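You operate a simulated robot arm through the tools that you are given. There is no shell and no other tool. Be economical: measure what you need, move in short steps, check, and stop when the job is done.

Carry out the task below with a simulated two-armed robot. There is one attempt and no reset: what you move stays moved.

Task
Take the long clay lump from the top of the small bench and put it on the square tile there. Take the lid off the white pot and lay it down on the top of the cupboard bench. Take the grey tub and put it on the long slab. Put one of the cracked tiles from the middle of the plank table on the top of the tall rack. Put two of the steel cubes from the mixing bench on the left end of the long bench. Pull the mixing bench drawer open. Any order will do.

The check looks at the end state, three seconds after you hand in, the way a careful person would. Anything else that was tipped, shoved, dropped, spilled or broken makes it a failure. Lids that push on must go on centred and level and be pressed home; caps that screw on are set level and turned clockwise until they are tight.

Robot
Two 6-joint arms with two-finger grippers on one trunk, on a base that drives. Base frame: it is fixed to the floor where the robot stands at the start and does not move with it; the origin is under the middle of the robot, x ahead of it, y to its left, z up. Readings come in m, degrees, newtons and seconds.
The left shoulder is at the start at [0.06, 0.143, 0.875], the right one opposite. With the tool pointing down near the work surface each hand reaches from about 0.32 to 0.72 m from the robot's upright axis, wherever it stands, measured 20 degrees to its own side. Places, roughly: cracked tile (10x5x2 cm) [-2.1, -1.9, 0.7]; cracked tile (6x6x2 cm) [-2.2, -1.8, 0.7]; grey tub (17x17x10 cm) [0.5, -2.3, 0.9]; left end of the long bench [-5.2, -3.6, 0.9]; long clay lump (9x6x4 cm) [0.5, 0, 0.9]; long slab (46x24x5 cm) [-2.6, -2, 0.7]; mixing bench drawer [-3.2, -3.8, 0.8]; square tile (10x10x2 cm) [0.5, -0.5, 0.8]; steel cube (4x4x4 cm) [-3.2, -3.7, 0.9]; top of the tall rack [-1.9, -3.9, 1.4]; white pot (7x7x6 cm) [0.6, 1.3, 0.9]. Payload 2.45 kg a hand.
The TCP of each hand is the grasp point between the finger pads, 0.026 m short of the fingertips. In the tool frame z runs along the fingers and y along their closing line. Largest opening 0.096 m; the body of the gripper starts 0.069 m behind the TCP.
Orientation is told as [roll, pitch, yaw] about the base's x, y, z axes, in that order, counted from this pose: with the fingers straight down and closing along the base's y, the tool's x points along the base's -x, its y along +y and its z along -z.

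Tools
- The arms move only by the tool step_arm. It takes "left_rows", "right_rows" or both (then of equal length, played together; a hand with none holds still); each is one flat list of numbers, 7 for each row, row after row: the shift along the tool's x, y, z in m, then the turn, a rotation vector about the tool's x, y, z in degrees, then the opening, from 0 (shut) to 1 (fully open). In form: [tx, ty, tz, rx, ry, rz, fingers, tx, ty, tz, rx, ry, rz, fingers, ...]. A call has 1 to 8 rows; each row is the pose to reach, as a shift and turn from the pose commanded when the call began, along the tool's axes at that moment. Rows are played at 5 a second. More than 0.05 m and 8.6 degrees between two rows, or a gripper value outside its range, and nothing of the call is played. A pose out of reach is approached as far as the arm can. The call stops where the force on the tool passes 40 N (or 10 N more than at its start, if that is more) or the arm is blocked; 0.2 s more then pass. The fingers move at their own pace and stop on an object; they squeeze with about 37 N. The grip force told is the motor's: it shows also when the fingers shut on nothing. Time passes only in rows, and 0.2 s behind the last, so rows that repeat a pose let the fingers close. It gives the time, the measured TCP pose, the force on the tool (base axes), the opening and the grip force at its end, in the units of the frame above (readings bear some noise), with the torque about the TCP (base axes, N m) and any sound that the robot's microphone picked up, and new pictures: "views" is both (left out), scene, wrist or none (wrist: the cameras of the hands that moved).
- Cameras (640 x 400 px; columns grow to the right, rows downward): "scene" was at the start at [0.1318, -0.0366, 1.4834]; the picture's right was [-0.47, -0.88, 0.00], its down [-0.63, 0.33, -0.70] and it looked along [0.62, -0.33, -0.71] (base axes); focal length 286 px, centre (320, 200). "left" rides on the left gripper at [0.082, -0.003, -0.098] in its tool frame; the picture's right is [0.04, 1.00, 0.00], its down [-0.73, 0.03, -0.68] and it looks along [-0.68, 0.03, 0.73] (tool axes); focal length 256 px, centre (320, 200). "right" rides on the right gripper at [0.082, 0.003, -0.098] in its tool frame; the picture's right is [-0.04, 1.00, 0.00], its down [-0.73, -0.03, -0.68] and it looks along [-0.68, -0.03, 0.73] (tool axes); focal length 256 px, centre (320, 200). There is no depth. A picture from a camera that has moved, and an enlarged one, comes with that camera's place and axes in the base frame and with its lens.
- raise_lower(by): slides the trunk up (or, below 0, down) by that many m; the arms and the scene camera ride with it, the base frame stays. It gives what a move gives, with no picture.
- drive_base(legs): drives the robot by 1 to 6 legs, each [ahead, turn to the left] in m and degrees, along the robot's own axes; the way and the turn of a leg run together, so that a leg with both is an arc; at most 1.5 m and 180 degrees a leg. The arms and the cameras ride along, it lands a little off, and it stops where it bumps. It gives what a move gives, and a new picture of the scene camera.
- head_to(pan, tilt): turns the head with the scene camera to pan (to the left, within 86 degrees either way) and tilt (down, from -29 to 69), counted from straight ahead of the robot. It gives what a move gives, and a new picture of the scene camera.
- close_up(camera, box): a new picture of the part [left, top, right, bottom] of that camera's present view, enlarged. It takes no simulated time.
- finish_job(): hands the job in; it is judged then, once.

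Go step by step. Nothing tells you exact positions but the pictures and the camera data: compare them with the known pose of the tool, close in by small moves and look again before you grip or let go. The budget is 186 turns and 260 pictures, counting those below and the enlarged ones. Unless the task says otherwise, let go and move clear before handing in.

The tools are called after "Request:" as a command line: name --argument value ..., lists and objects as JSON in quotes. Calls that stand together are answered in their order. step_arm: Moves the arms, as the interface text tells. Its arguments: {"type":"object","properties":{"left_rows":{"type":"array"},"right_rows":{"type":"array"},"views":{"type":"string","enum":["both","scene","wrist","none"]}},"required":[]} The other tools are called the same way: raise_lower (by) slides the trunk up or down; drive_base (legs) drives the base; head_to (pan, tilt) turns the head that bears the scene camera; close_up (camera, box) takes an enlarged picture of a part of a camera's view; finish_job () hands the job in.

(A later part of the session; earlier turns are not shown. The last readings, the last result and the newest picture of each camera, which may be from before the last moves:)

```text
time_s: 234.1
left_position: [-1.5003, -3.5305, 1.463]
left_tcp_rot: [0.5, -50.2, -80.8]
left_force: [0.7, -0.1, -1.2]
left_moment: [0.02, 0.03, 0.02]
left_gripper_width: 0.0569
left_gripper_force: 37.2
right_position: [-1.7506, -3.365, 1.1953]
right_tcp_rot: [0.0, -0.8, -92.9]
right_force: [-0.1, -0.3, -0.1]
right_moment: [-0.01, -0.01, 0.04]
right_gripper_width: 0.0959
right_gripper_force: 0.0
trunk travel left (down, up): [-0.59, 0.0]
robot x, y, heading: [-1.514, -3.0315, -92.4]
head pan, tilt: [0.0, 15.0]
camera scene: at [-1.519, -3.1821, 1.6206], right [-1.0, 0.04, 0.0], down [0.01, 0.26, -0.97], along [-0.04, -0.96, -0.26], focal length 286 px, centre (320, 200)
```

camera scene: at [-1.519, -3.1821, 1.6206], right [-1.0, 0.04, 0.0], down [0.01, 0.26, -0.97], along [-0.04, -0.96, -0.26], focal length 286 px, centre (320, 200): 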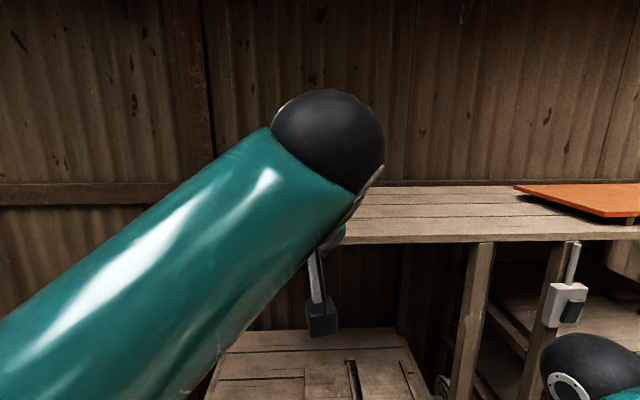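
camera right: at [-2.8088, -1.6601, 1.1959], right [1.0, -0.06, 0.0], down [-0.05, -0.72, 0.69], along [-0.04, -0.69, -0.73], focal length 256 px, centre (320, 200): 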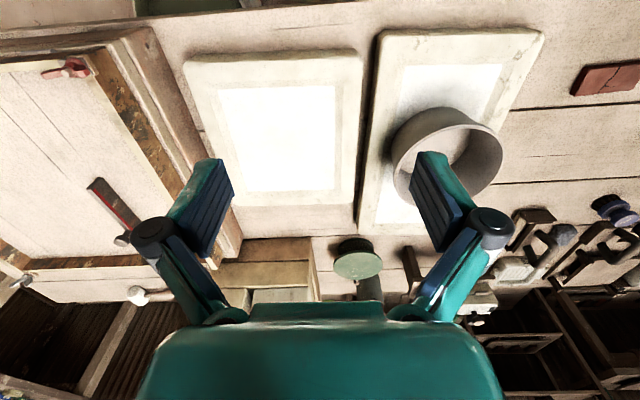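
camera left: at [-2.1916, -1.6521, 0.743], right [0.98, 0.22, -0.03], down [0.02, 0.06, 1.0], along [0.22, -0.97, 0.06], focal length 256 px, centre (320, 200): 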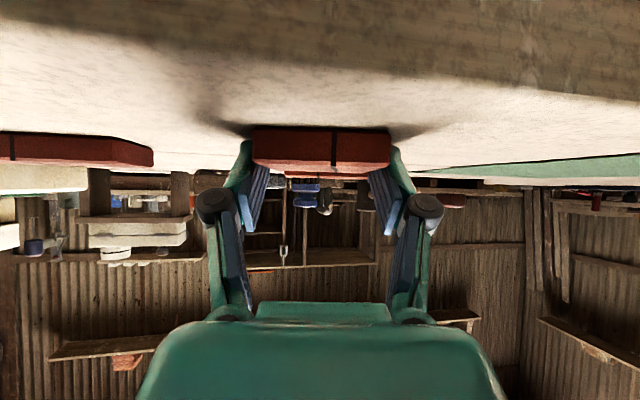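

Facing the rack; top surface z≈1.411, front edge y≈-3.67. Edge the base forward 17 cm with the tile about 2 cm above the top.

Request:
drive_base --legs '[[0.17, 0]]'

Request:
close_up --camera "left" --box '[0, 0, 640, 400]'

```text
time_s: 235.6
left_position: [-1.5077, -3.7068, 1.4611]
left_tcp_rot: [0.4, -50.1, -80.9]
left_force: [0.7, -0.7, -1.7]
left_moment: [0.04, -0.01, 0.04]
left_gripper_width: 0.0573
left_gripper_force: 36.6
right_position: [-1.7562, -3.5415, 1.1943]
right_tcp_rot: [-0.1, -0.7, -92.9]
right_force: [-0.3, 0.0, 0.0]
right_moment: [0.0, 0.01, 0.0]
right_gripper_width: 0.0961
right_gripper_force: 0.0
trunk travel left (down, up): [-0.59, 0.0]
robot x, y, heading: [-1.522, -3.2006, -92.0]
head pan, tilt: [0.0, 15.0]
camera scene: at [-1.5258, -3.3587, 1.6205], right [-1.0, 0.04, 0.0], down [0.01, 0.26, -0.97], along [-0.04, -0.96, -0.26], focal length 286 px, centre (320, 200)
```

scene: 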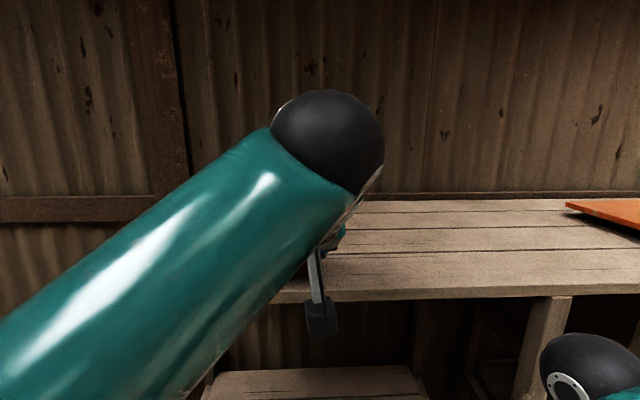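

```text
1.00 times, centred on (320, 200) of left (not enlarged: the box is as wide or as high as the picture)
camera zoom: at [-1.532, -3.5817, 1.4621], right [0.98, 0.19, -0.03], down [0.02, 0.05, 1.0], along [0.19, -0.98, 0.05], focal length 256 px, centre (320, 200)
```

zoom: 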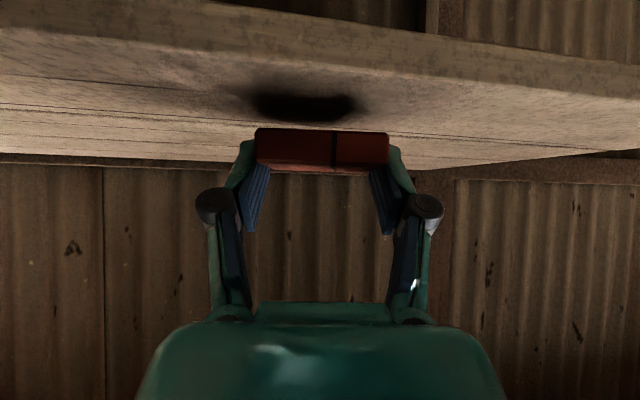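

The tile hovers above the rack top. Move 4.5 cm further in, then lower slowly.

Request:
step_arm --left_rows '[-0.0145, 0, 0.0172, 0, 0, 0, 0, -0.0289, 0, 0.0345, 0, 0, 0, 0, -0.0227, 0, 0.0396, 0, 0, 0, 0, -0.0197, 0, 0.0422, 0, 0, 0, 0]' --views "wrist"

```text
time_s: 236.6
left_position: [-1.5003, -3.7508, 1.4505]
left_tcp_rot: [0.4, -50.2, -80.9]
left_force: [0.5, 0.3, -0.8]
left_moment: [0.0, 0.01, 0.06]
left_gripper_width: 0.057
left_gripper_force: 36.6
right_position: [-1.7576, -3.54, 1.1966]
right_tcp_rot: [-0.1, -0.7, -92.9]
right_force: [0.3, -1.1, -1.2]
right_moment: [0.01, -0.03, -0.01]
right_gripper_width: 0.0962
right_gripper_force: 0.1
trunk travel left (down, up): [-0.59, 0.0]
robot x, y, heading: [-1.5193, -3.2055, -92.0]
head pan, tilt: [0.0, 15.0]
camera left: at [-1.5243, -3.6257, 1.4507], right [0.98, 0.19, -0.03], down [0.02, 0.05, 1.0], along [0.19, -0.98, 0.05], focal length 256 px, centre (320, 200)
```

left: 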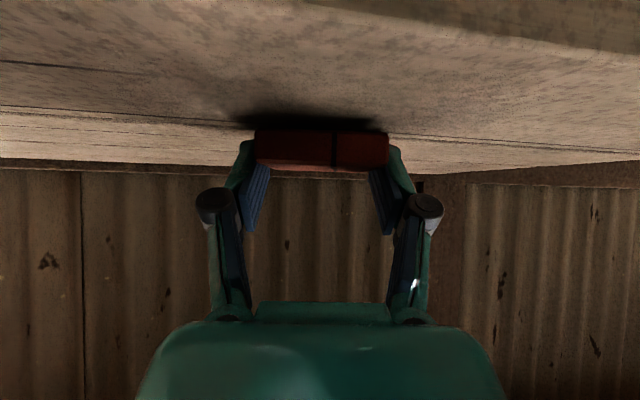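

Request:
step_arm --left_rows '[0.0023, 0, 0.0019, 0, 0, 0, 0, 0.0046, 0, 0.0038, 0, 0, 0, 0, 0.0061, 0, 0.0051, 0, 0, 0, 0]' --views "wrist"

```text
time_s: 237.4
left_position: [-1.4985, -3.7498, 1.4442]
left_tcp_rot: [0.2, -50.4, -80.6]
left_force: [-0.6, -0.5, 4.9]
left_moment: [-0.29, 0.13, -0.02]
left_gripper_width: 0.0571
left_gripper_force: 37.2
right_position: [-1.759, -3.5395, 1.1953]
right_tcp_rot: [-0.1, -0.8, -93.0]
right_force: [-1.1, -0.1, -0.4]
right_moment: [0.01, -0.03, 0.0]
right_gripper_width: 0.0956
right_gripper_force: 0.1
trunk travel left (down, up): [-0.59, 0.0]
robot x, y, heading: [-1.5199, -3.2019, -92.4]
head pan, tilt: [0.0, 15.0]
camera left: at [-1.5241, -3.6238, 1.4442], right [0.98, 0.19, -0.03], down [0.02, 0.06, 1.0], along [0.19, -0.98, 0.05], focal length 256 px, centre (320, 200)
```

left: 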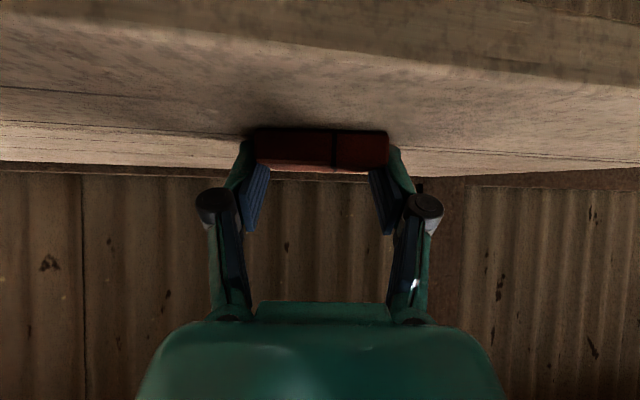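

Light contact: the tile is on the rack top. Opening, then retreating back along the tool axis.

Request:
step_arm --left_rows '[0, 0, 0, 0, 0, 0, 0.7, 0, 0, 0, 0, 0, 0, 0.9, 0, 0, 0, 0, 0, 0, 1, 0, 0, -0.03, 0, 0, 0, 1, 0, 0, -0.07, 0, 0, 0, 1, 0.03, 0, -0.1, 0, 0, 0, 1]' --views "both"

```text
time_s: 238.8
left_position: [-1.514, -3.6527, 1.4848]
left_tcp_rot: [0.3, -50.3, -80.7]
left_force: [-0.4, 0.2, -0.8]
left_moment: [0.01, -0.01, -0.02]
left_gripper_width: 0.0958
left_gripper_force: 0.1
right_position: [-1.758, -3.5366, 1.1967]
right_tcp_rot: [-0.1, -0.8, -92.9]
right_force: [0.3, 1.2, -0.5]
right_moment: [-0.01, 0.0, 0.03]
right_gripper_width: 0.0961
right_gripper_force: 0.1
trunk travel left (down, up): [-0.59, 0.0]
robot x, y, heading: [-1.5175, -3.2067, -92.1]
head pan, tilt: [0.0, 15.0]
camera scene: at [-1.5249, -3.3538, 1.621], right [-1.0, 0.04, 0.0], down [0.01, 0.26, -0.97], along [-0.04, -0.97, -0.26], focal length 286 px, centre (320, 200)
camera left: at [-1.5386, -3.527, 1.4843], right [0.98, 0.19, -0.03], down [0.02, 0.06, 1.0], along [0.19, -0.98, 0.05], focal length 256 px, centre (320, 200)
```

scene: 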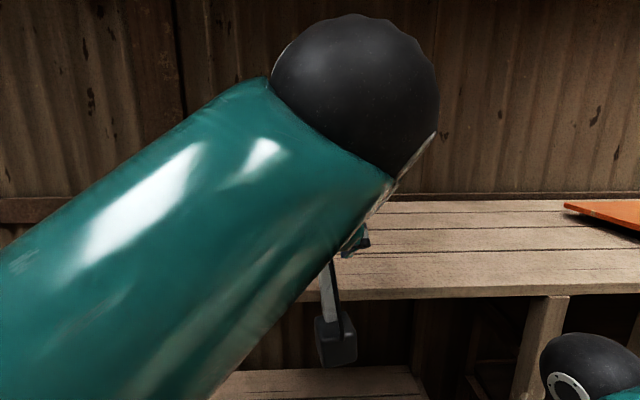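
left: 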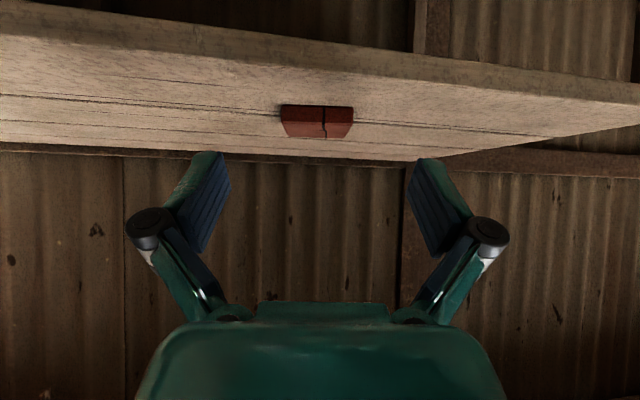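

The cracked tile rests on the rack top. Back off and return the left hand to a tool-down pose, then head to the mixing bench.

Request:
drive_base --legs '[[-0.16, 0]]'

Request:
step_arm --left_rows '[0.032, 0.021, 0.0176, 0, 7.2, 0, 1, 0.064, 0.043, 0.035, 0, 14.4, 0, 1, 0.096, 0.064, 0.053, 0, 21.6, 0, 1, 0.128, 0.086, 0.07, 0, 28.8, 0, 1, 0.16, 0.107, 0.088, 0, 36, 0, 1, 0.192, 0.129, 0.105, 0, 43.2, 0, 1, 0.2235, 0.15, 0.123, 0, 50, 0, 1]' --views "none"

Request:
drive_base --legs '[[0, -45]]'

Request:
drive_base --legs '[[0, -43]]'

```text
time_s: 240.2
left_position: [-1.5095, -3.4918, 1.4842]
left_tcp_rot: [0.3, -50.4, -81.0]
left_force: [-0.3, 0.6, 0.1]
left_moment: [0.0, 0.0, 0.0]
left_gripper_width: 0.0961
left_gripper_force: 0.1
right_position: [-1.7517, -3.3767, 1.1964]
right_tcp_rot: [0.0, -0.9, -92.9]
right_force: [0.3, 1.7, 0.2]
right_moment: [-0.09, -0.02, 0.0]
right_gripper_width: 0.0959
right_gripper_force: 0.0
trunk travel left (down, up): [-0.59, 0.0]
robot x, y, heading: [-1.5101, -3.0389, -92.3]
head pan, tilt: [0.0, 15.0]
camera scene: at [-1.5195, -3.1927, 1.621], right [-1.0, 0.04, 0.0], down [0.01, 0.26, -0.97], along [-0.04, -0.97, -0.26], focal length 286 px, centre (320, 200)
```

scene: 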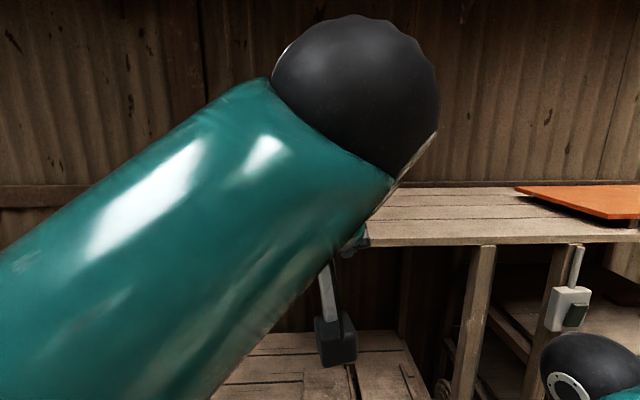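

```text
time_s: 241.8
left_position: [-1.3684, -3.4223, 1.2326]
left_tcp_rot: [0.2, -0.2, -80.7]
left_force: [0.1, -0.1, -0.1]
left_moment: [0.02, 0.01, 0.0]
left_gripper_width: 0.0958
left_gripper_force: 0.1
right_position: [-1.7516, -3.3781, 1.1963]
right_tcp_rot: [-0.1, -0.7, -93.0]
right_force: [0.2, 0.6, 0.4]
right_moment: [0.02, 0.04, 0.01]
right_gripper_width: 0.0959
right_gripper_force: 0.0
trunk travel left (down, up): [-0.59, 0.0]
robot x, y, heading: [-1.5164, -3.044, -92.4]
head pan, tilt: [0.0, 15.0]
```

```text
time_s: 244.5
left_position: [-1.6798, -3.4127, 1.2329]
left_tcp_rot: [0.1, -0.2, -125.6]
left_force: [-0.3, -0.4, 0.5]
left_moment: [0.0, -0.01, 0.01]
left_gripper_width: 0.0961
left_gripper_force: 0.1
right_position: [-1.9198, -3.1107, 1.1967]
right_tcp_rot: [-0.1, -0.8, -138.0]
right_force: [0.1, -0.4, -0.6]
right_moment: [-0.03, 0.01, -0.02]
right_gripper_width: 0.0958
right_gripper_force: 0.0
trunk travel left (down, up): [-0.59, 0.0]
robot x, y, heading: [-1.4953, -3.0572, -137.2]
head pan, tilt: [0.0, 15.0]
camera scene: at [-1.6108, -3.1634, 1.6207], right [-0.68, 0.73, 0.0], down [0.19, 0.18, -0.97], along [-0.71, -0.66, -0.26], focal length 286 px, centre (320, 200)
```

scene: 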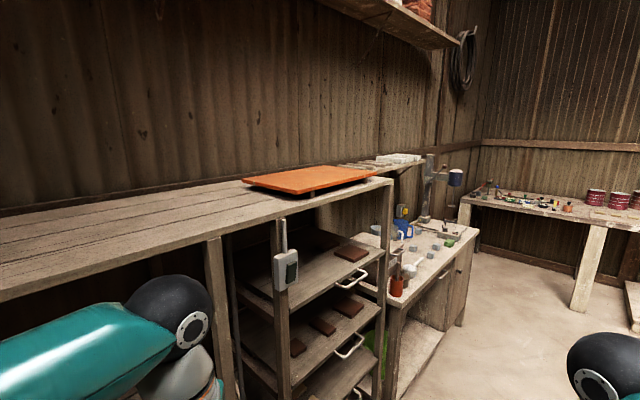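

```text
time_s: 247.2
left_position: [-1.8708, -3.194, 1.235]
left_tcp_rot: [0.2, -0.2, -168.5]
left_force: [-0.7, 0.1, 0.0]
left_moment: [-0.01, 0.01, -0.01]
left_gripper_width: 0.0958
left_gripper_force: 0.0
right_position: [-1.8414, -2.8107, 1.1968]
right_tcp_rot: [-0.1, -0.7, 179.3]
right_force: [0.4, 0.0, -0.6]
right_moment: [0.03, -0.05, 0.01]
right_gripper_width: 0.0961
right_gripper_force: 0.0
trunk travel left (down, up): [-0.59, 0.0]
robot x, y, heading: [-1.4961, -3.0828, -179.7]
head pan, tilt: [0.0, 15.0]
camera scene: at [-1.6513, -3.0833, 1.6208], right [-0.01, 1.0, 0.0], down [0.26, 0.0, -0.97], along [-0.97, -0.01, -0.26], focal length 286 px, centre (320, 200)
```

scene: 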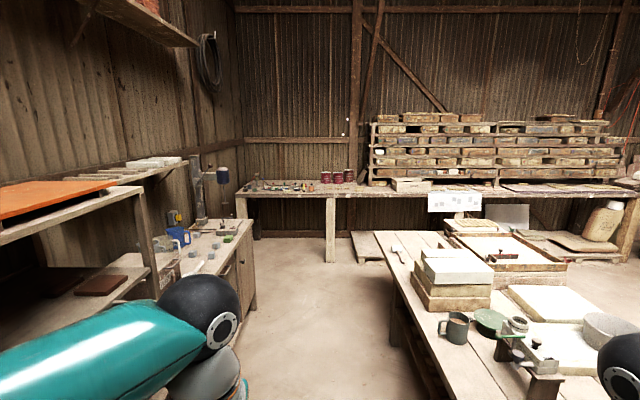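

The mixing bench is ahead-left, the long bench along the far wall. Tuck the left elbow in by extending the hand forward, then drive west.

Request:
step_arm --left_rows '[-0.025, -0.03, 0, 0, 0, 0, 1, -0.05, -0.06, 0, 0, 0, 0, 1, -0.075, -0.09, 0, 0, 0, 0, 1, -0.1, -0.122, 0, 0, 0, 0, 1]' --views "none"

Request:
drive_base --legs '[[0.8, -2], [0.85, 0]]'

Request:
drive_base --legs '[[0, 46]]'

Request:
drive_base --legs '[[0, 46]]'

```text
time_s: 248.2
left_position: [-1.9948, -3.0955, 1.2352]
left_tcp_rot: [0.3, -0.1, -168.4]
left_force: [-0.1, 1.1, -0.1]
left_moment: [-0.06, -0.06, -0.01]
left_gripper_width: 0.096
left_gripper_force: 0.0
right_position: [-1.8433, -2.8085, 1.1965]
right_tcp_rot: [-0.1, -0.7, 179.3]
right_force: [0.0, 0.3, 0.0]
right_moment: [-0.01, 0.0, -0.03]
right_gripper_width: 0.096
right_gripper_force: 0.0
trunk travel left (down, up): [-0.59, 0.0]
robot x, y, heading: [-1.4952, -3.0843, -179.8]
head pan, tilt: [0.0, 15.0]
```

```text
time_s: 256.6
left_position: [-3.6302, -3.0539, 1.2359]
left_tcp_rot: [0.2, -0.3, -169.8]
left_force: [-0.4, -0.3, 0.4]
left_moment: [0.02, -0.01, 0.0]
left_gripper_width: 0.0962
left_gripper_force: 0.1
right_position: [-3.472, -2.7724, 1.1976]
right_tcp_rot: [-0.1, -0.8, 177.8]
right_force: [-0.1, -0.5, 0.0]
right_moment: [0.02, -0.01, 0.01]
right_gripper_width: 0.0958
right_gripper_force: 0.1
trunk travel left (down, up): [-0.59, 0.0]
robot x, y, heading: [-3.1327, -3.0531, 178.8]
head pan, tilt: [0.0, 15.0]
camera scene: at [-3.2899, -3.0497, 1.6206], right [0.02, 1.0, 0.0], down [0.26, -0.01, -0.97], along [-0.97, 0.02, -0.26], focal length 286 px, centre (320, 200)
```

scene: 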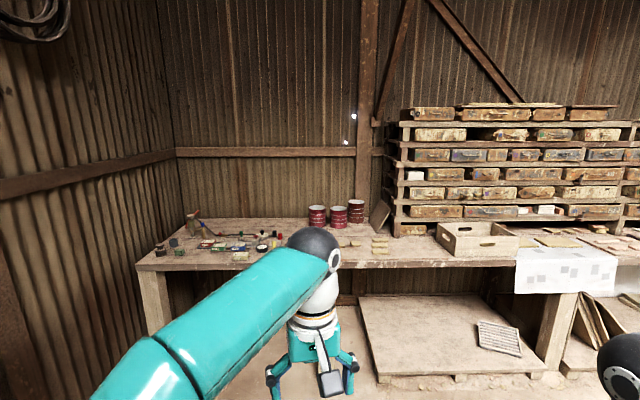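

```text
time_s: 259.4
left_position: [-3.4786, -3.4111, 1.2359]
left_tcp_rot: [0.2, -0.2, -123.8]
left_force: [0.3, -0.6, 1.2]
left_moment: [0.03, 0.01, 0.0]
left_gripper_width: 0.096
left_gripper_force: 0.2
right_position: [-3.5718, -3.1016, 1.1986]
right_tcp_rot: [-0.1, -0.9, -136.0]
right_force: [-0.2, -0.2, -0.2]
right_moment: [0.02, 0.02, -0.01]
right_gripper_width: 0.096
right_gripper_force: 0.1
trunk travel left (down, up): [-0.59, 0.0]
robot x, y, heading: [-3.1545, -3.0317, -135.4]
head pan, tilt: [0.0, 15.0]
camera scene: at [-3.2654, -3.1407, 1.6207], right [-0.7, 0.71, 0.0], down [0.18, 0.18, -0.97], along [-0.69, -0.68, -0.26], focal length 286 px, centre (320, 200)
```

scene: 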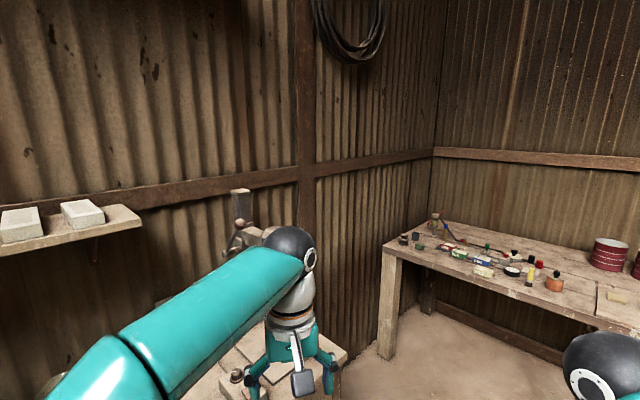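

```text
time_s: 262.1
left_position: [-3.1062, -3.5276, 1.2362]
left_tcp_rot: [0.3, -0.2, -77.4]
left_force: [-0.6, -0.1, 0.1]
left_moment: [0.03, 0.0, 0.0]
left_gripper_width: 0.0961
left_gripper_force: 0.0
right_position: [-3.394, -3.3808, 1.1976]
right_tcp_rot: [-0.1, -0.9, -89.9]
right_force: [-0.5, -0.7, 0.5]
right_moment: [-0.03, -0.01, 0.01]
right_gripper_width: 0.096
right_gripper_force: 0.1
trunk travel left (down, up): [-0.59, 0.0]
robot x, y, heading: [-3.1871, -3.03, -89.4]
head pan, tilt: [0.0, 15.0]
camera scene: at [-3.1857, -3.1874, 1.6207], right [-1.0, -0.01, 0.0], down [0.0, 0.26, -0.97], along [0.01, -0.97, -0.26], focal length 286 px, centre (320, 200)
```

scene: 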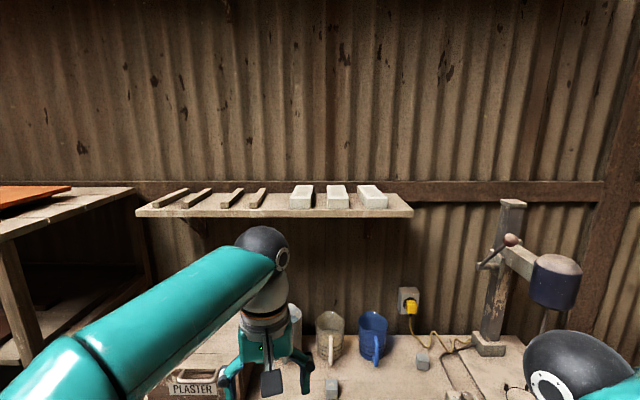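

Facing the mixing bench. Lower the trunk 9 cm and look down at it.

Request:
raise_lower --by -0.09

Request:
head_to --pan 0 --tilt 48

```text
time_s: 263.4
left_position: [-3.1055, -3.5286, 1.147]
left_tcp_rot: [0.2, -0.3, -77.5]
left_force: [0.1, -0.6, 0.8]
left_moment: [-0.02, -0.01, -0.02]
left_gripper_width: 0.0958
left_gripper_force: 0.0
right_position: [-3.3942, -3.3799, 1.1089]
right_tcp_rot: [-0.1, -0.8, -89.9]
right_force: [-0.1, -0.1, -0.7]
right_moment: [-0.05, -0.03, -0.01]
right_gripper_width: 0.0959
right_gripper_force: 0.0
trunk travel left (down, up): [-0.5, 0.09]
robot x, y, heading: [-3.1856, -3.0348, -89.6]
head pan, tilt: [0.0, 15.0]
```

```text
time_s: 264.4
left_position: [-3.1054, -3.5272, 1.1486]
left_tcp_rot: [0.2, -0.3, -77.5]
left_force: [-0.3, 0.0, 0.8]
left_moment: [-0.01, 0.01, -0.02]
left_gripper_width: 0.0959
left_gripper_force: 0.1
right_position: [-3.3939, -3.3801, 1.1086]
right_tcp_rot: [-0.1, -0.8, -89.8]
right_force: [-0.4, 0.2, 0.2]
right_moment: [0.01, -0.02, 0.02]
right_gripper_width: 0.0959
right_gripper_force: 0.1
trunk travel left (down, up): [-0.5, 0.09]
robot x, y, heading: [-3.1846, -3.0348, -89.2]
head pan, tilt: [0.0, 48.0]
camera scene: at [-3.1858, -3.1719, 1.4798], right [-1.0, -0.01, 0.0], down [-0.01, 0.74, -0.67], along [0.01, -0.67, -0.74], focal length 286 px, centre (320, 200)
```

scene: 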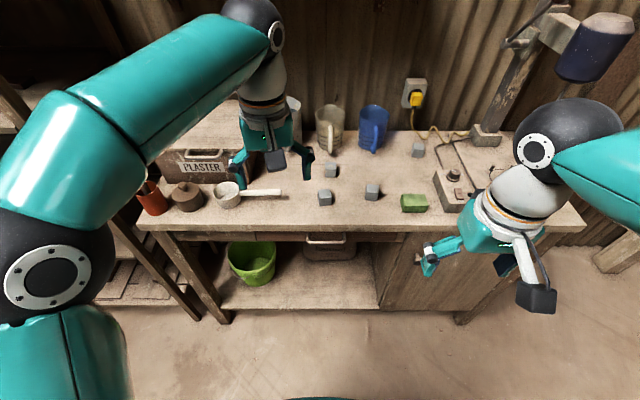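

Steel cubes are visible at about (-3.195, -3.72) and (-3.33, -3.75), with the drawer handle below. Move 17 cm closer.

Request:
drive_base --legs '[[0.17, 0]]'

Request:
close_up --camera "scene" --box '[280, 120, 460, 300]'

```text
time_s: 265.8
left_position: [-3.1064, -3.6991, 1.1465]
left_tcp_rot: [0.2, -0.2, -77.8]
left_force: [0.2, 0.3, -0.5]
left_moment: [0.05, 0.0, 0.02]
left_gripper_width: 0.0961
left_gripper_force: 0.0
right_position: [-3.3938, -3.5519, 1.1083]
right_tcp_rot: [-0.1, -0.8, -90.0]
right_force: [0.0, 0.8, -0.4]
right_moment: [0.03, 0.01, 0.02]
right_gripper_width: 0.0959
right_gripper_force: 0.1
trunk travel left (down, up): [-0.5, 0.09]
robot x, y, heading: [-3.1838, -3.198, -89.9]
head pan, tilt: [0.0, 48.0]
camera scene: at [-3.1849, -3.3436, 1.4794], right [-1.0, 0.0, 0.0], down [0.0, 0.74, -0.67], along [0.0, -0.67, -0.74], focal length 286 px, centre (320, 200)
```

scene: 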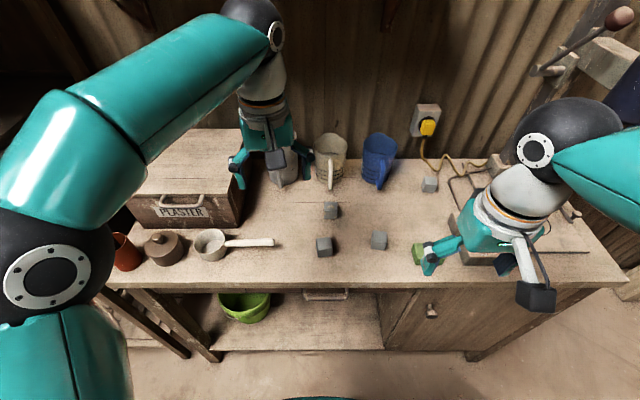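

```text
2.22 times, centred on (370, 210) of scene
camera zoom: at [-3.1849, -3.3436, 1.4794], right [-1.0, 0.0, 0.0], down [0.0, 0.74, -0.67], along [0.0, -0.67, -0.74], focal length 634 px, centre (209, 178)
```

zoom: 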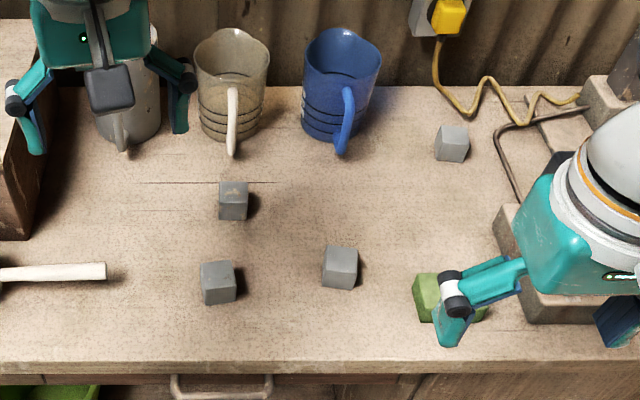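

Bring both hands above the two front cubes.

Request:
step_arm --left_rows '[-0.0021, -0.0186, 0.024, 0, 0, 2.4, 1, -0.0042, -0.0372, 0.048, 0, 0, 4.8, 1, -0.0063, -0.0558, 0.072, 0, 0, 7.2, 1, -0.0085, -0.0744, 0.096, 0, 0, 9.6, 1, -0.0106, -0.093, 0.12, 0, 0, 12, 1]' --right_rows '[-0.04, 0.012, 0.0, 0, 0, 0, 1, -0.08, 0.024, 0.02, 0, 0, 0, 1, -0.12, 0.036, 0.04, 0, 0, 0, 1, -0.16, 0.048, 0.06, 0, 0, 0, 1, -0.2, 0.06, 0.085, 0, 0, 0, 1]' --views "both"

```text
time_s: 267.0
left_position: [-3.1932, -3.7309, 1.0266]
left_tcp_rot: [0.3, 0.0, -89.8]
left_force: [-0.5, -0.1, -0.8]
left_moment: [0.04, -0.01, -0.01]
left_gripper_width: 0.0961
left_gripper_force: 0.0
right_position: [-3.3357, -3.7554, 1.0266]
right_tcp_rot: [0.0, -0.7, -90.1]
right_force: [0.4, -1.2, 0.5]
right_moment: [0.07, -0.02, 0.01]
right_gripper_width: 0.0958
right_gripper_force: 0.1
trunk travel left (down, up): [-0.5, 0.09]
robot x, y, heading: [-3.1872, -3.2014, -89.8]
head pan, tilt: [0.0, 48.0]
camera scene: at [-3.1851, -3.3443, 1.4794], right [-1.0, 0.0, 0.0], down [0.0, 0.75, -0.67], along [0.0, -0.67, -0.75], focal length 286 px, centre (320, 200)
camera right: at [-3.3305, -3.6738, 1.1232], right [1.0, -0.04, 0.0], down [-0.03, -0.73, 0.69], along [-0.03, -0.69, -0.73], focal length 256 px, centre (320, 200)
camera left: at [-3.1987, -3.6493, 1.1241], right [1.0, 0.04, 0.0], down [0.03, -0.73, 0.68], along [0.03, -0.68, -0.73], focal length 256 px, centre (320, 200)
```

scene: 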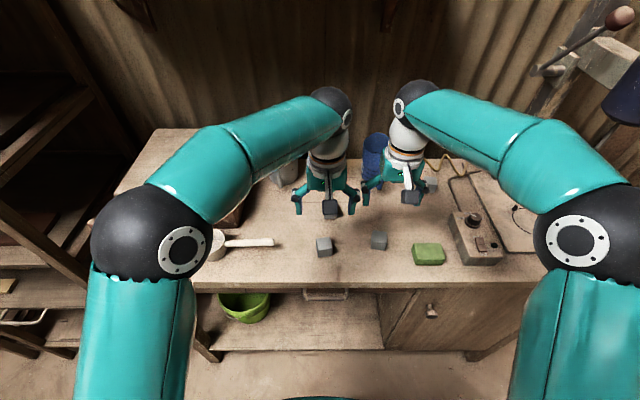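
right: 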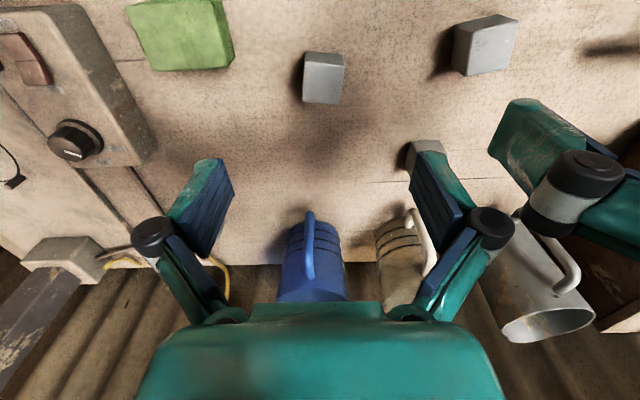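
left: 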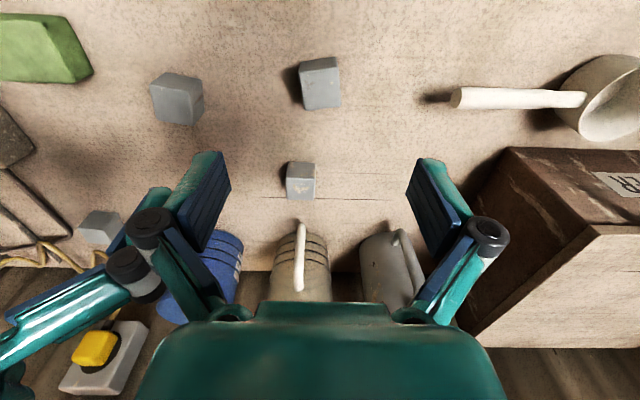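

Both hands are over their cubes. I'll lower to z≈0.94, turning the left 8° to match its cube.

Request:
step_arm --left_rows '[-0.004, 0, 0.04, 0, 0, -4, 1, -0.008, 0, 0.085, 0, 0, -8, 0.8]' --right_rows '[-0.003, 0.002, 0.04, 0, 0, 1.5, 1, -0.006, 0.004, 0.085, 0, 0, 3, 0.8]' --views "wrist"

```text
time_s: 267.6
left_position: [-3.1941, -3.7373, 0.9436]
left_tcp_rot: [0.2, -0.2, -81.7]
left_force: [0.1, 0.0, 1.4]
left_moment: [-0.03, 0.0, 0.01]
left_gripper_width: 0.0769
left_gripper_force: 0.0
right_position: [-3.3332, -3.7596, 0.9427]
right_tcp_rot: [0.1, -0.7, -93.1]
right_force: [0.5, 0.0, -0.6]
right_moment: [0.01, -0.02, -0.02]
right_gripper_width: 0.0765
right_gripper_force: 0.0
trunk travel left (down, up): [-0.5, 0.09]
robot x, y, heading: [-3.182, -3.2067, -90.1]
head pan, tilt: [0.0, 48.0]
camera right: at [-3.3242, -3.6786, 1.0394], right [1.0, -0.09, 0.0], down [-0.07, -0.72, 0.69], along [-0.06, -0.69, -0.72], focal length 256 px, centre (320, 200)
camera left: at [-3.2094, -3.657, 1.0411], right [0.98, 0.18, 0.0], down [0.13, -0.72, 0.68], along [0.13, -0.67, -0.73], focal length 256 px, centre (320, 200)
```

right: 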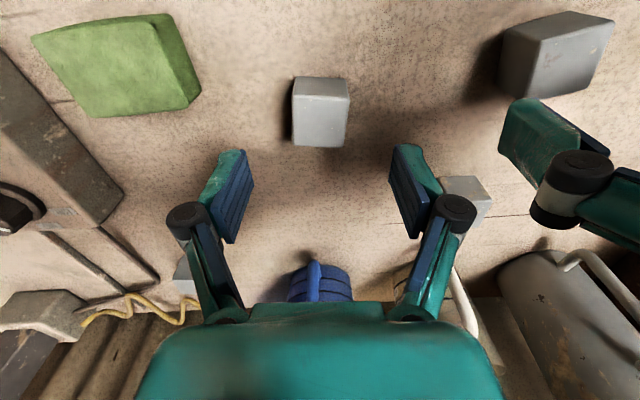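
left: 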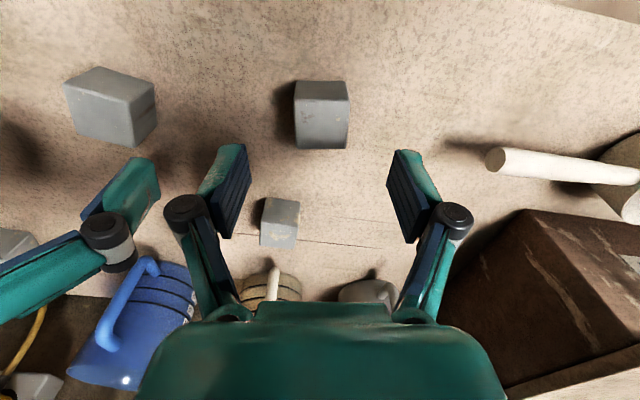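

Both cubes are centred between the fingers. Lowering to grip height.

Request:
step_arm --left_rows '[-0.001, 0, 0.04, 0, 0, 0, 0.8, -0.001, 0, 0.07, 0, 0, 0, 0.8, -0.001, 0, 0.081, 0, 0, 0, 0.8]' --right_rows '[-0.001, 0, 0.04, 0, 0, 0, 0.8, -0.001, 0, 0.07, 0, 0, 0, 0.8, -0.001, 0, 0.08, 0, 0, 0, 0.8]' --views "wrist"

```text
time_s: 268.4
left_position: [-3.1903, -3.7395, 0.8681]
left_tcp_rot: [-0.1, -0.9, -81.7]
left_force: [3.0, -2.3, 22.6]
left_moment: [0.25, -0.33, 0.07]
left_gripper_width: 0.0789
left_gripper_force: 2.5
right_position: [-3.3302, -3.7601, 0.8683]
right_tcp_rot: [0.1, -1.4, -93.1]
right_force: [-0.3, -4.5, 10.4]
right_moment: [-0.03, 0.04, 0.09]
right_gripper_width: 0.0792
right_gripper_force: 1.2
trunk travel left (down, up): [-0.5, 0.09]
robot x, y, heading: [-3.1823, -3.2049, -89.9]
head pan, tilt: [0.0, 48.0]
camera right: at [-3.3218, -3.6775, 0.9638], right [1.0, -0.09, 0.0], down [-0.07, -0.71, 0.7], along [-0.06, -0.69, -0.72], focal length 256 px, centre (320, 200)
camera left: at [-3.2068, -3.6564, 0.9643], right [0.98, 0.18, 0.0], down [0.14, -0.71, 0.69], along [0.13, -0.68, -0.72], focal length 256 px, centre (320, 200)
```

right: 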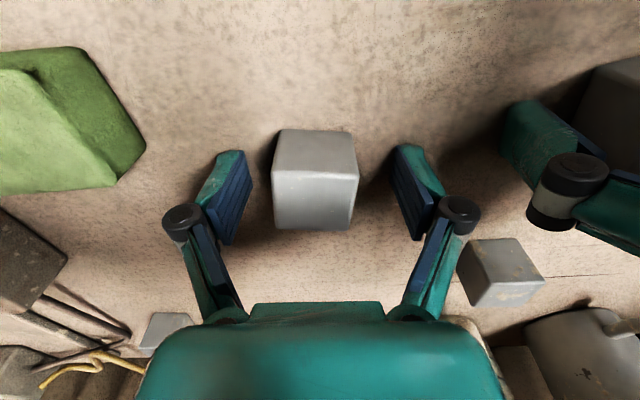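
left: 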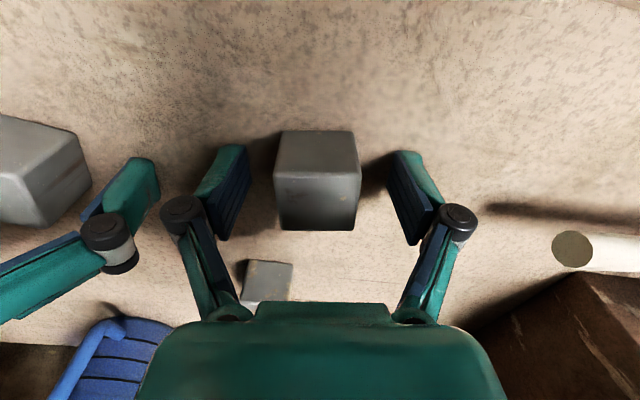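

The tips touch the bench at z 0.868; I'll raise 11 mm (tips extend on closing) and close both.

Request:
step_arm --left_rows '[0, 0, -0.007, 0, 0, 0, 0.8, 0, 0, -0.011, 0, 0, 0, 0.5, 0, 0, -0.011, 0, 0, 0, 0.2, 0, 0, -0.011, 0, 0, 0, 0, 0, 0, -0.011, 0, 0, 0, 0]' --right_rows '[0, 0, -0.007, 0, 0, 0, 0.8, 0, 0, -0.011, 0, 0, 0, 0.5, 0, 0, -0.011, 0, 0, 0, 0.2, 0, 0, -0.011, 0, 0, 0, 0, 0, 0, -0.011, 0, 0, 0, 0]' --views "wrist"

```text
time_s: 269.6
left_position: [-3.1918, -3.7368, 0.876]
left_tcp_rot: [0.0, -0.6, -81.6]
left_force: [-2.7, 2.3, 38.7]
left_moment: [0.42, -0.04, -0.22]
left_gripper_width: 0.0355
left_gripper_force: 36.9
right_position: [-3.3306, -3.7609, 0.8752]
right_tcp_rot: [0.0, -1.1, -93.1]
right_force: [1.2, -3.4, 10.0]
right_moment: [0.13, 0.02, -0.08]
right_gripper_width: 0.0357
right_gripper_force: 37.1
trunk travel left (down, up): [-0.5, 0.09]
robot x, y, heading: [-3.1866, -3.2031, -90.1]
head pan, tilt: [0.0, 48.0]
camera right: at [-3.3215, -3.6771, 0.9723], right [1.0, -0.09, 0.0], down [-0.07, -0.72, 0.69], along [-0.06, -0.69, -0.72], focal length 256 px, centre (320, 200)
camera left: at [-3.2081, -3.6549, 0.973], right [0.98, 0.18, 0.0], down [0.13, -0.71, 0.69], along [0.13, -0.67, -0.73], focal length 256 px, centre (320, 200)
```

right: 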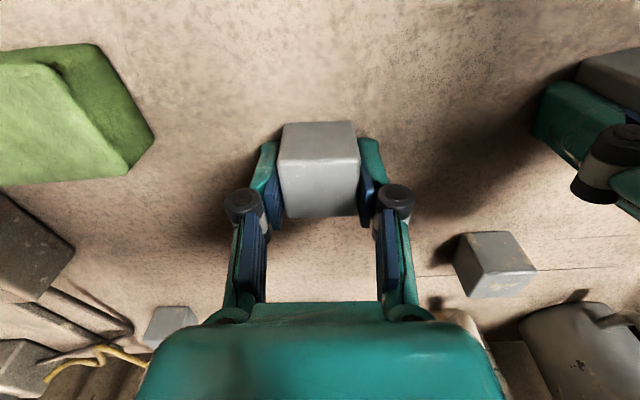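
left: 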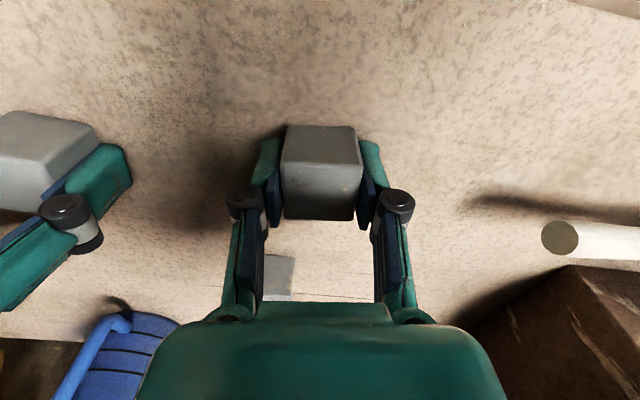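

Both cubes gripped. Lifting.

Request:
step_arm --left_rows '[0, 0, -0.006, 0, 0, 0, 0, 0, 0, -0.03, 0, 0, 0, 0, 0, 0, -0.07, 0, 0, 0, 0, 0, 0, -0.11, 0, 0, 0, 0, 0.04, 0, -0.14, 0, 0, 0, 0, 0.08, 0, -0.17, 0, 0, 0, 0]' --right_rows '[0, 0, -0.006, 0, 0, 0, 0, 0, 0, -0.03, 0, 0, 0, 0, 0, 0, -0.07, 0, 0, 0, 0, 0, 0, -0.11, 0, 0, 0, 0, 0.04, 0, -0.14, 0, 0, 0, 0, 0.08, 0, -0.17, 0, 0, 0, 0]' --views "both"

```text
time_s: 271.0
left_position: [-3.2072, -3.657, 1.0425]
left_tcp_rot: [0.1, -0.4, -81.7]
left_force: [0.6, 0.8, -4.1]
left_moment: [-0.04, 0.01, -0.03]
left_gripper_width: 0.0356
left_gripper_force: 37.0
right_position: [-3.3252, -3.6768, 1.0432]
right_tcp_rot: [0.0, -0.9, -93.1]
right_force: [0.2, -0.1, -3.5]
right_moment: [-0.05, -0.01, 0.02]
right_gripper_width: 0.0351
right_gripper_force: 37.0
trunk travel left (down, up): [-0.5, 0.09]
robot x, y, heading: [-3.1837, -3.2026, -90.0]
head pan, tilt: [0.0, 48.0]
camera scene: at [-3.1851, -3.3397, 1.4798], right [-1.0, 0.0, 0.0], down [0.0, 0.74, -0.67], along [0.0, -0.67, -0.74], focal length 286 px, centre (320, 200)
camera right: at [-3.3164, -3.5932, 1.1386], right [1.0, -0.09, 0.0], down [-0.07, -0.72, 0.69], along [-0.06, -0.69, -0.72], focal length 256 px, centre (320, 200)
camera left: at [-3.2231, -3.5765, 1.1392], right [0.98, 0.18, 0.0], down [0.13, -0.72, 0.68], along [0.13, -0.67, -0.73], focal length 256 px, centre (320, 200)
```

scene: 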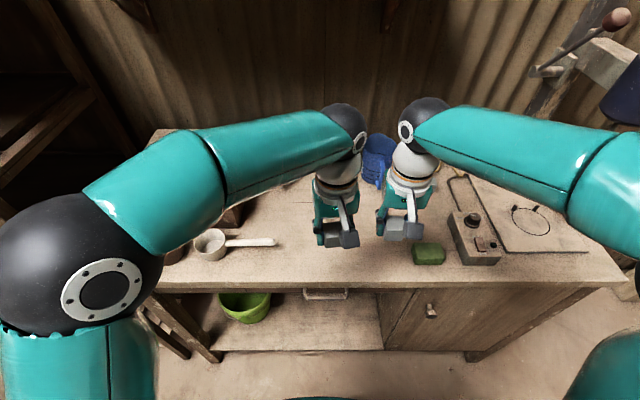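
right: 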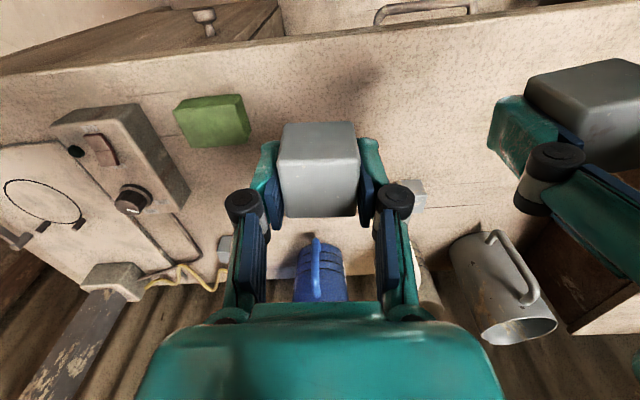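
left: 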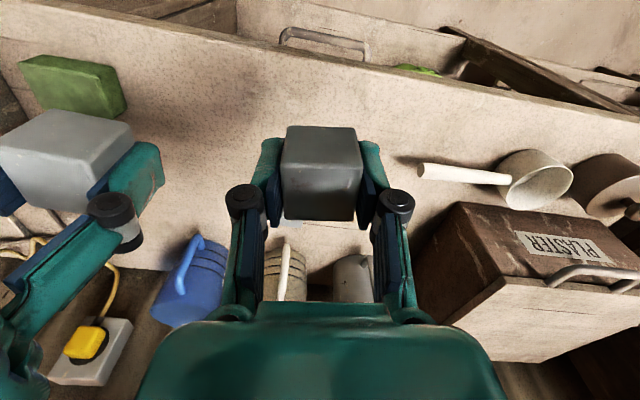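

Both cubes are up. Back off, turn, and drive diagonally toward the left end of the long bench.

Request:
drive_base --legs '[[-0.17, 0]]'

Request:
drive_base --legs '[[0, -40]]'

Request:
drive_base --legs '[[0, -27], [1.1, 0]]'

Request:
drive_base --legs '[[0, -24]]'

```text
time_s: 272.5
left_position: [-3.2066, -3.4864, 1.0407]
left_tcp_rot: [0.2, -0.3, -81.8]
left_force: [-0.1, 0.7, -3.3]
left_moment: [-0.09, -0.02, -0.02]
left_gripper_width: 0.0354
left_gripper_force: 36.6
right_position: [-3.3262, -3.5025, 1.0415]
right_tcp_rot: [-0.1, -0.9, -93.0]
right_force: [0.0, 1.2, -3.4]
right_moment: [-0.07, 0.0, 0.01]
right_gripper_width: 0.0355
right_gripper_force: 36.9
trunk travel left (down, up): [-0.5, 0.09]
robot x, y, heading: [-3.1884, -3.0326, -89.8]
head pan, tilt: [0.0, 48.0]
camera scene: at [-3.1856, -3.1675, 1.4798], right [-1.0, 0.0, 0.0], down [0.0, 0.74, -0.67], along [0.0, -0.67, -0.74], focal length 286 px, centre (320, 200)
```

scene: 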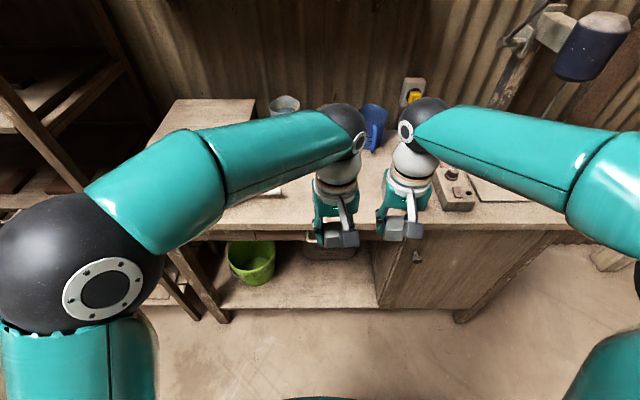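

```text
time_s: 275.0
left_position: [-3.4968, -3.365, 1.039]
left_tcp_rot: [0.2, -0.2, -121.9]
left_force: [-0.1, -0.3, -3.7]
left_moment: [-0.01, -0.03, 0.01]
left_gripper_width: 0.0355
left_gripper_force: 36.7
right_position: [-3.5997, -3.3003, 1.0407]
right_tcp_rot: [0.0, -0.7, -133.3]
right_force: [-0.8, 1.5, -4.2]
right_moment: [0.0, 0.01, 0.0]
right_gripper_width: 0.0355
right_gripper_force: 36.9
trunk travel left (down, up): [-0.5, 0.09]
robot x, y, heading: [-3.1585, -3.0505, -129.7]
head pan, tilt: [0.0, 48.0]
camera scene: at [-3.2522, -3.1564, 1.4795], right [-0.77, 0.64, 0.0], down [0.48, 0.57, -0.67], along [-0.43, -0.51, -0.74], focal length 286 px, centre (320, 200)
```

scene: 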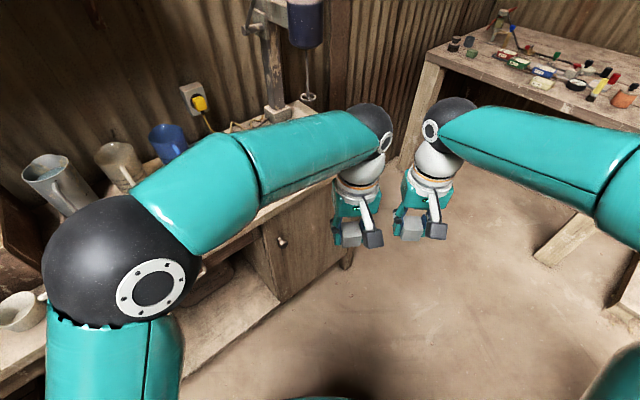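

```text
time_s: 282.4
left_position: [-4.6365, -3.6213, 1.0415]
left_tcp_rot: [0.4, -0.1, -148.7]
left_force: [-0.6, 0.1, -3.6]
left_moment: [0.01, 0.0, 0.02]
left_gripper_width: 0.0354
left_gripper_force: 37.0
right_position: [-4.6988, -3.5204, 1.0407]
right_tcp_rot: [0.0, -0.7, -160.1]
right_force: [-0.3, -0.1, -2.7]
right_moment: [-0.02, -0.01, 0.01]
right_gripper_width: 0.0354
right_gripper_force: 36.8
trunk travel left (down, up): [-0.5, 0.09]
robot x, y, heading: [-4.194, -3.496, -156.7]
head pan, tilt: [0.0, 48.0]
camera scene: at [-4.3238, -3.5488, 1.4795], right [-0.4, 0.92, 0.0], down [0.68, 0.3, -0.67], along [-0.61, -0.27, -0.74], focal length 286 px, centre (320, 200)
```

scene: 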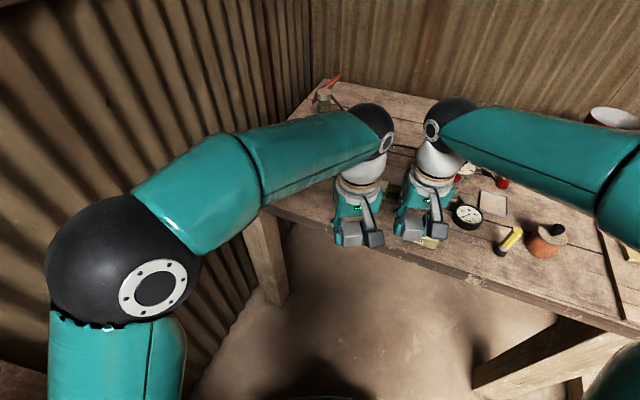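

```text
time_s: 284.0
left_position: [-4.6504, -3.4525, 1.0434]
left_tcp_rot: [0.1, -0.1, -169.0]
left_force: [-0.5, 1.2, -3.2]
left_moment: [-0.02, 0.05, 0.0]
left_gripper_width: 0.0354
left_gripper_force: 37.0
right_position: [-4.6673, -3.3274, 1.0406]
right_tcp_rot: [0.0, -0.5, 178.7]
right_force: [-0.9, 1.1, -3.1]
right_moment: [-0.01, -0.01, 0.03]
right_gripper_width: 0.0353
right_gripper_force: 37.2
trunk travel left (down, up): [-0.5, 0.09]
robot x, y, heading: [-4.1941, -3.4667, -168.3]
head pan, tilt: [0.0, 48.0]
stopped in leg 1: the robot was blocked; the commanded pose is now the measured one
camera scene: at [-4.3279, -3.4917, 1.4794], right [-0.21, 0.98, 0.0], down [0.73, 0.15, -0.67], along [-0.65, -0.14, -0.74], focal length 286 px, centre (320, 200)
```

scene: 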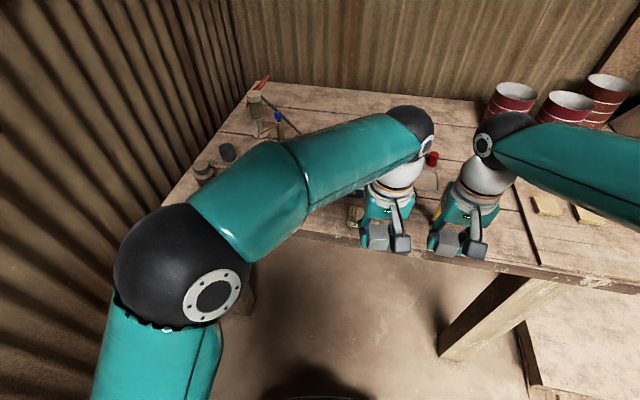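

At the long bench. I'll enlarge the left end to find free space.

Request:
close_up --camera "scene" --box '[160, 70, 400, 270]'

Request:
close_up --camera "left" --box '[0, 0, 640, 400]'

```text
2.00 times, centred on (280, 170) of scene
camera zoom: at [-4.3279, -3.4917, 1.4794], right [-0.21, 0.98, 0.0], down [0.73, 0.15, -0.67], along [-0.65, -0.14, -0.74], focal length 571 px, centre (400, 260)
```

zoom: 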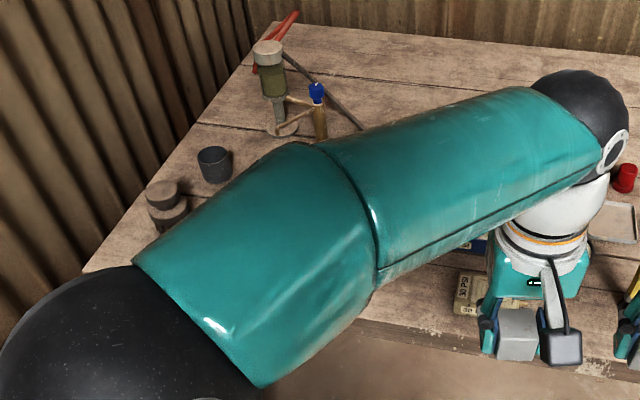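

```text
1.00 times, centred on (320, 200) of left (not enlarged: the box is as wide or as high as the picture)
camera zoom: at [-4.5716, -3.4338, 1.1407], right [0.23, -0.97, 0.0], down [-0.71, -0.17, 0.68], along [-0.66, -0.16, -0.73], focal length 256 px, centre (320, 200)
```

zoom: 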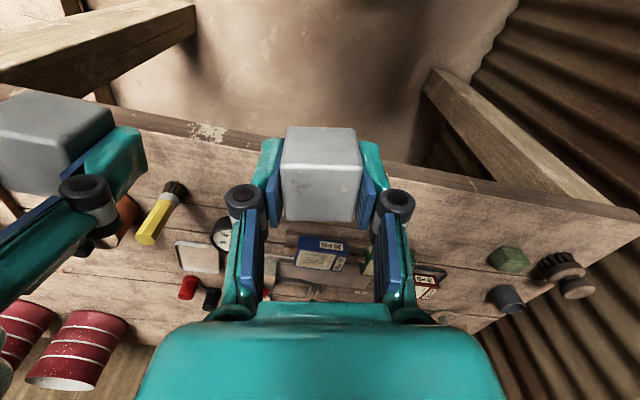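

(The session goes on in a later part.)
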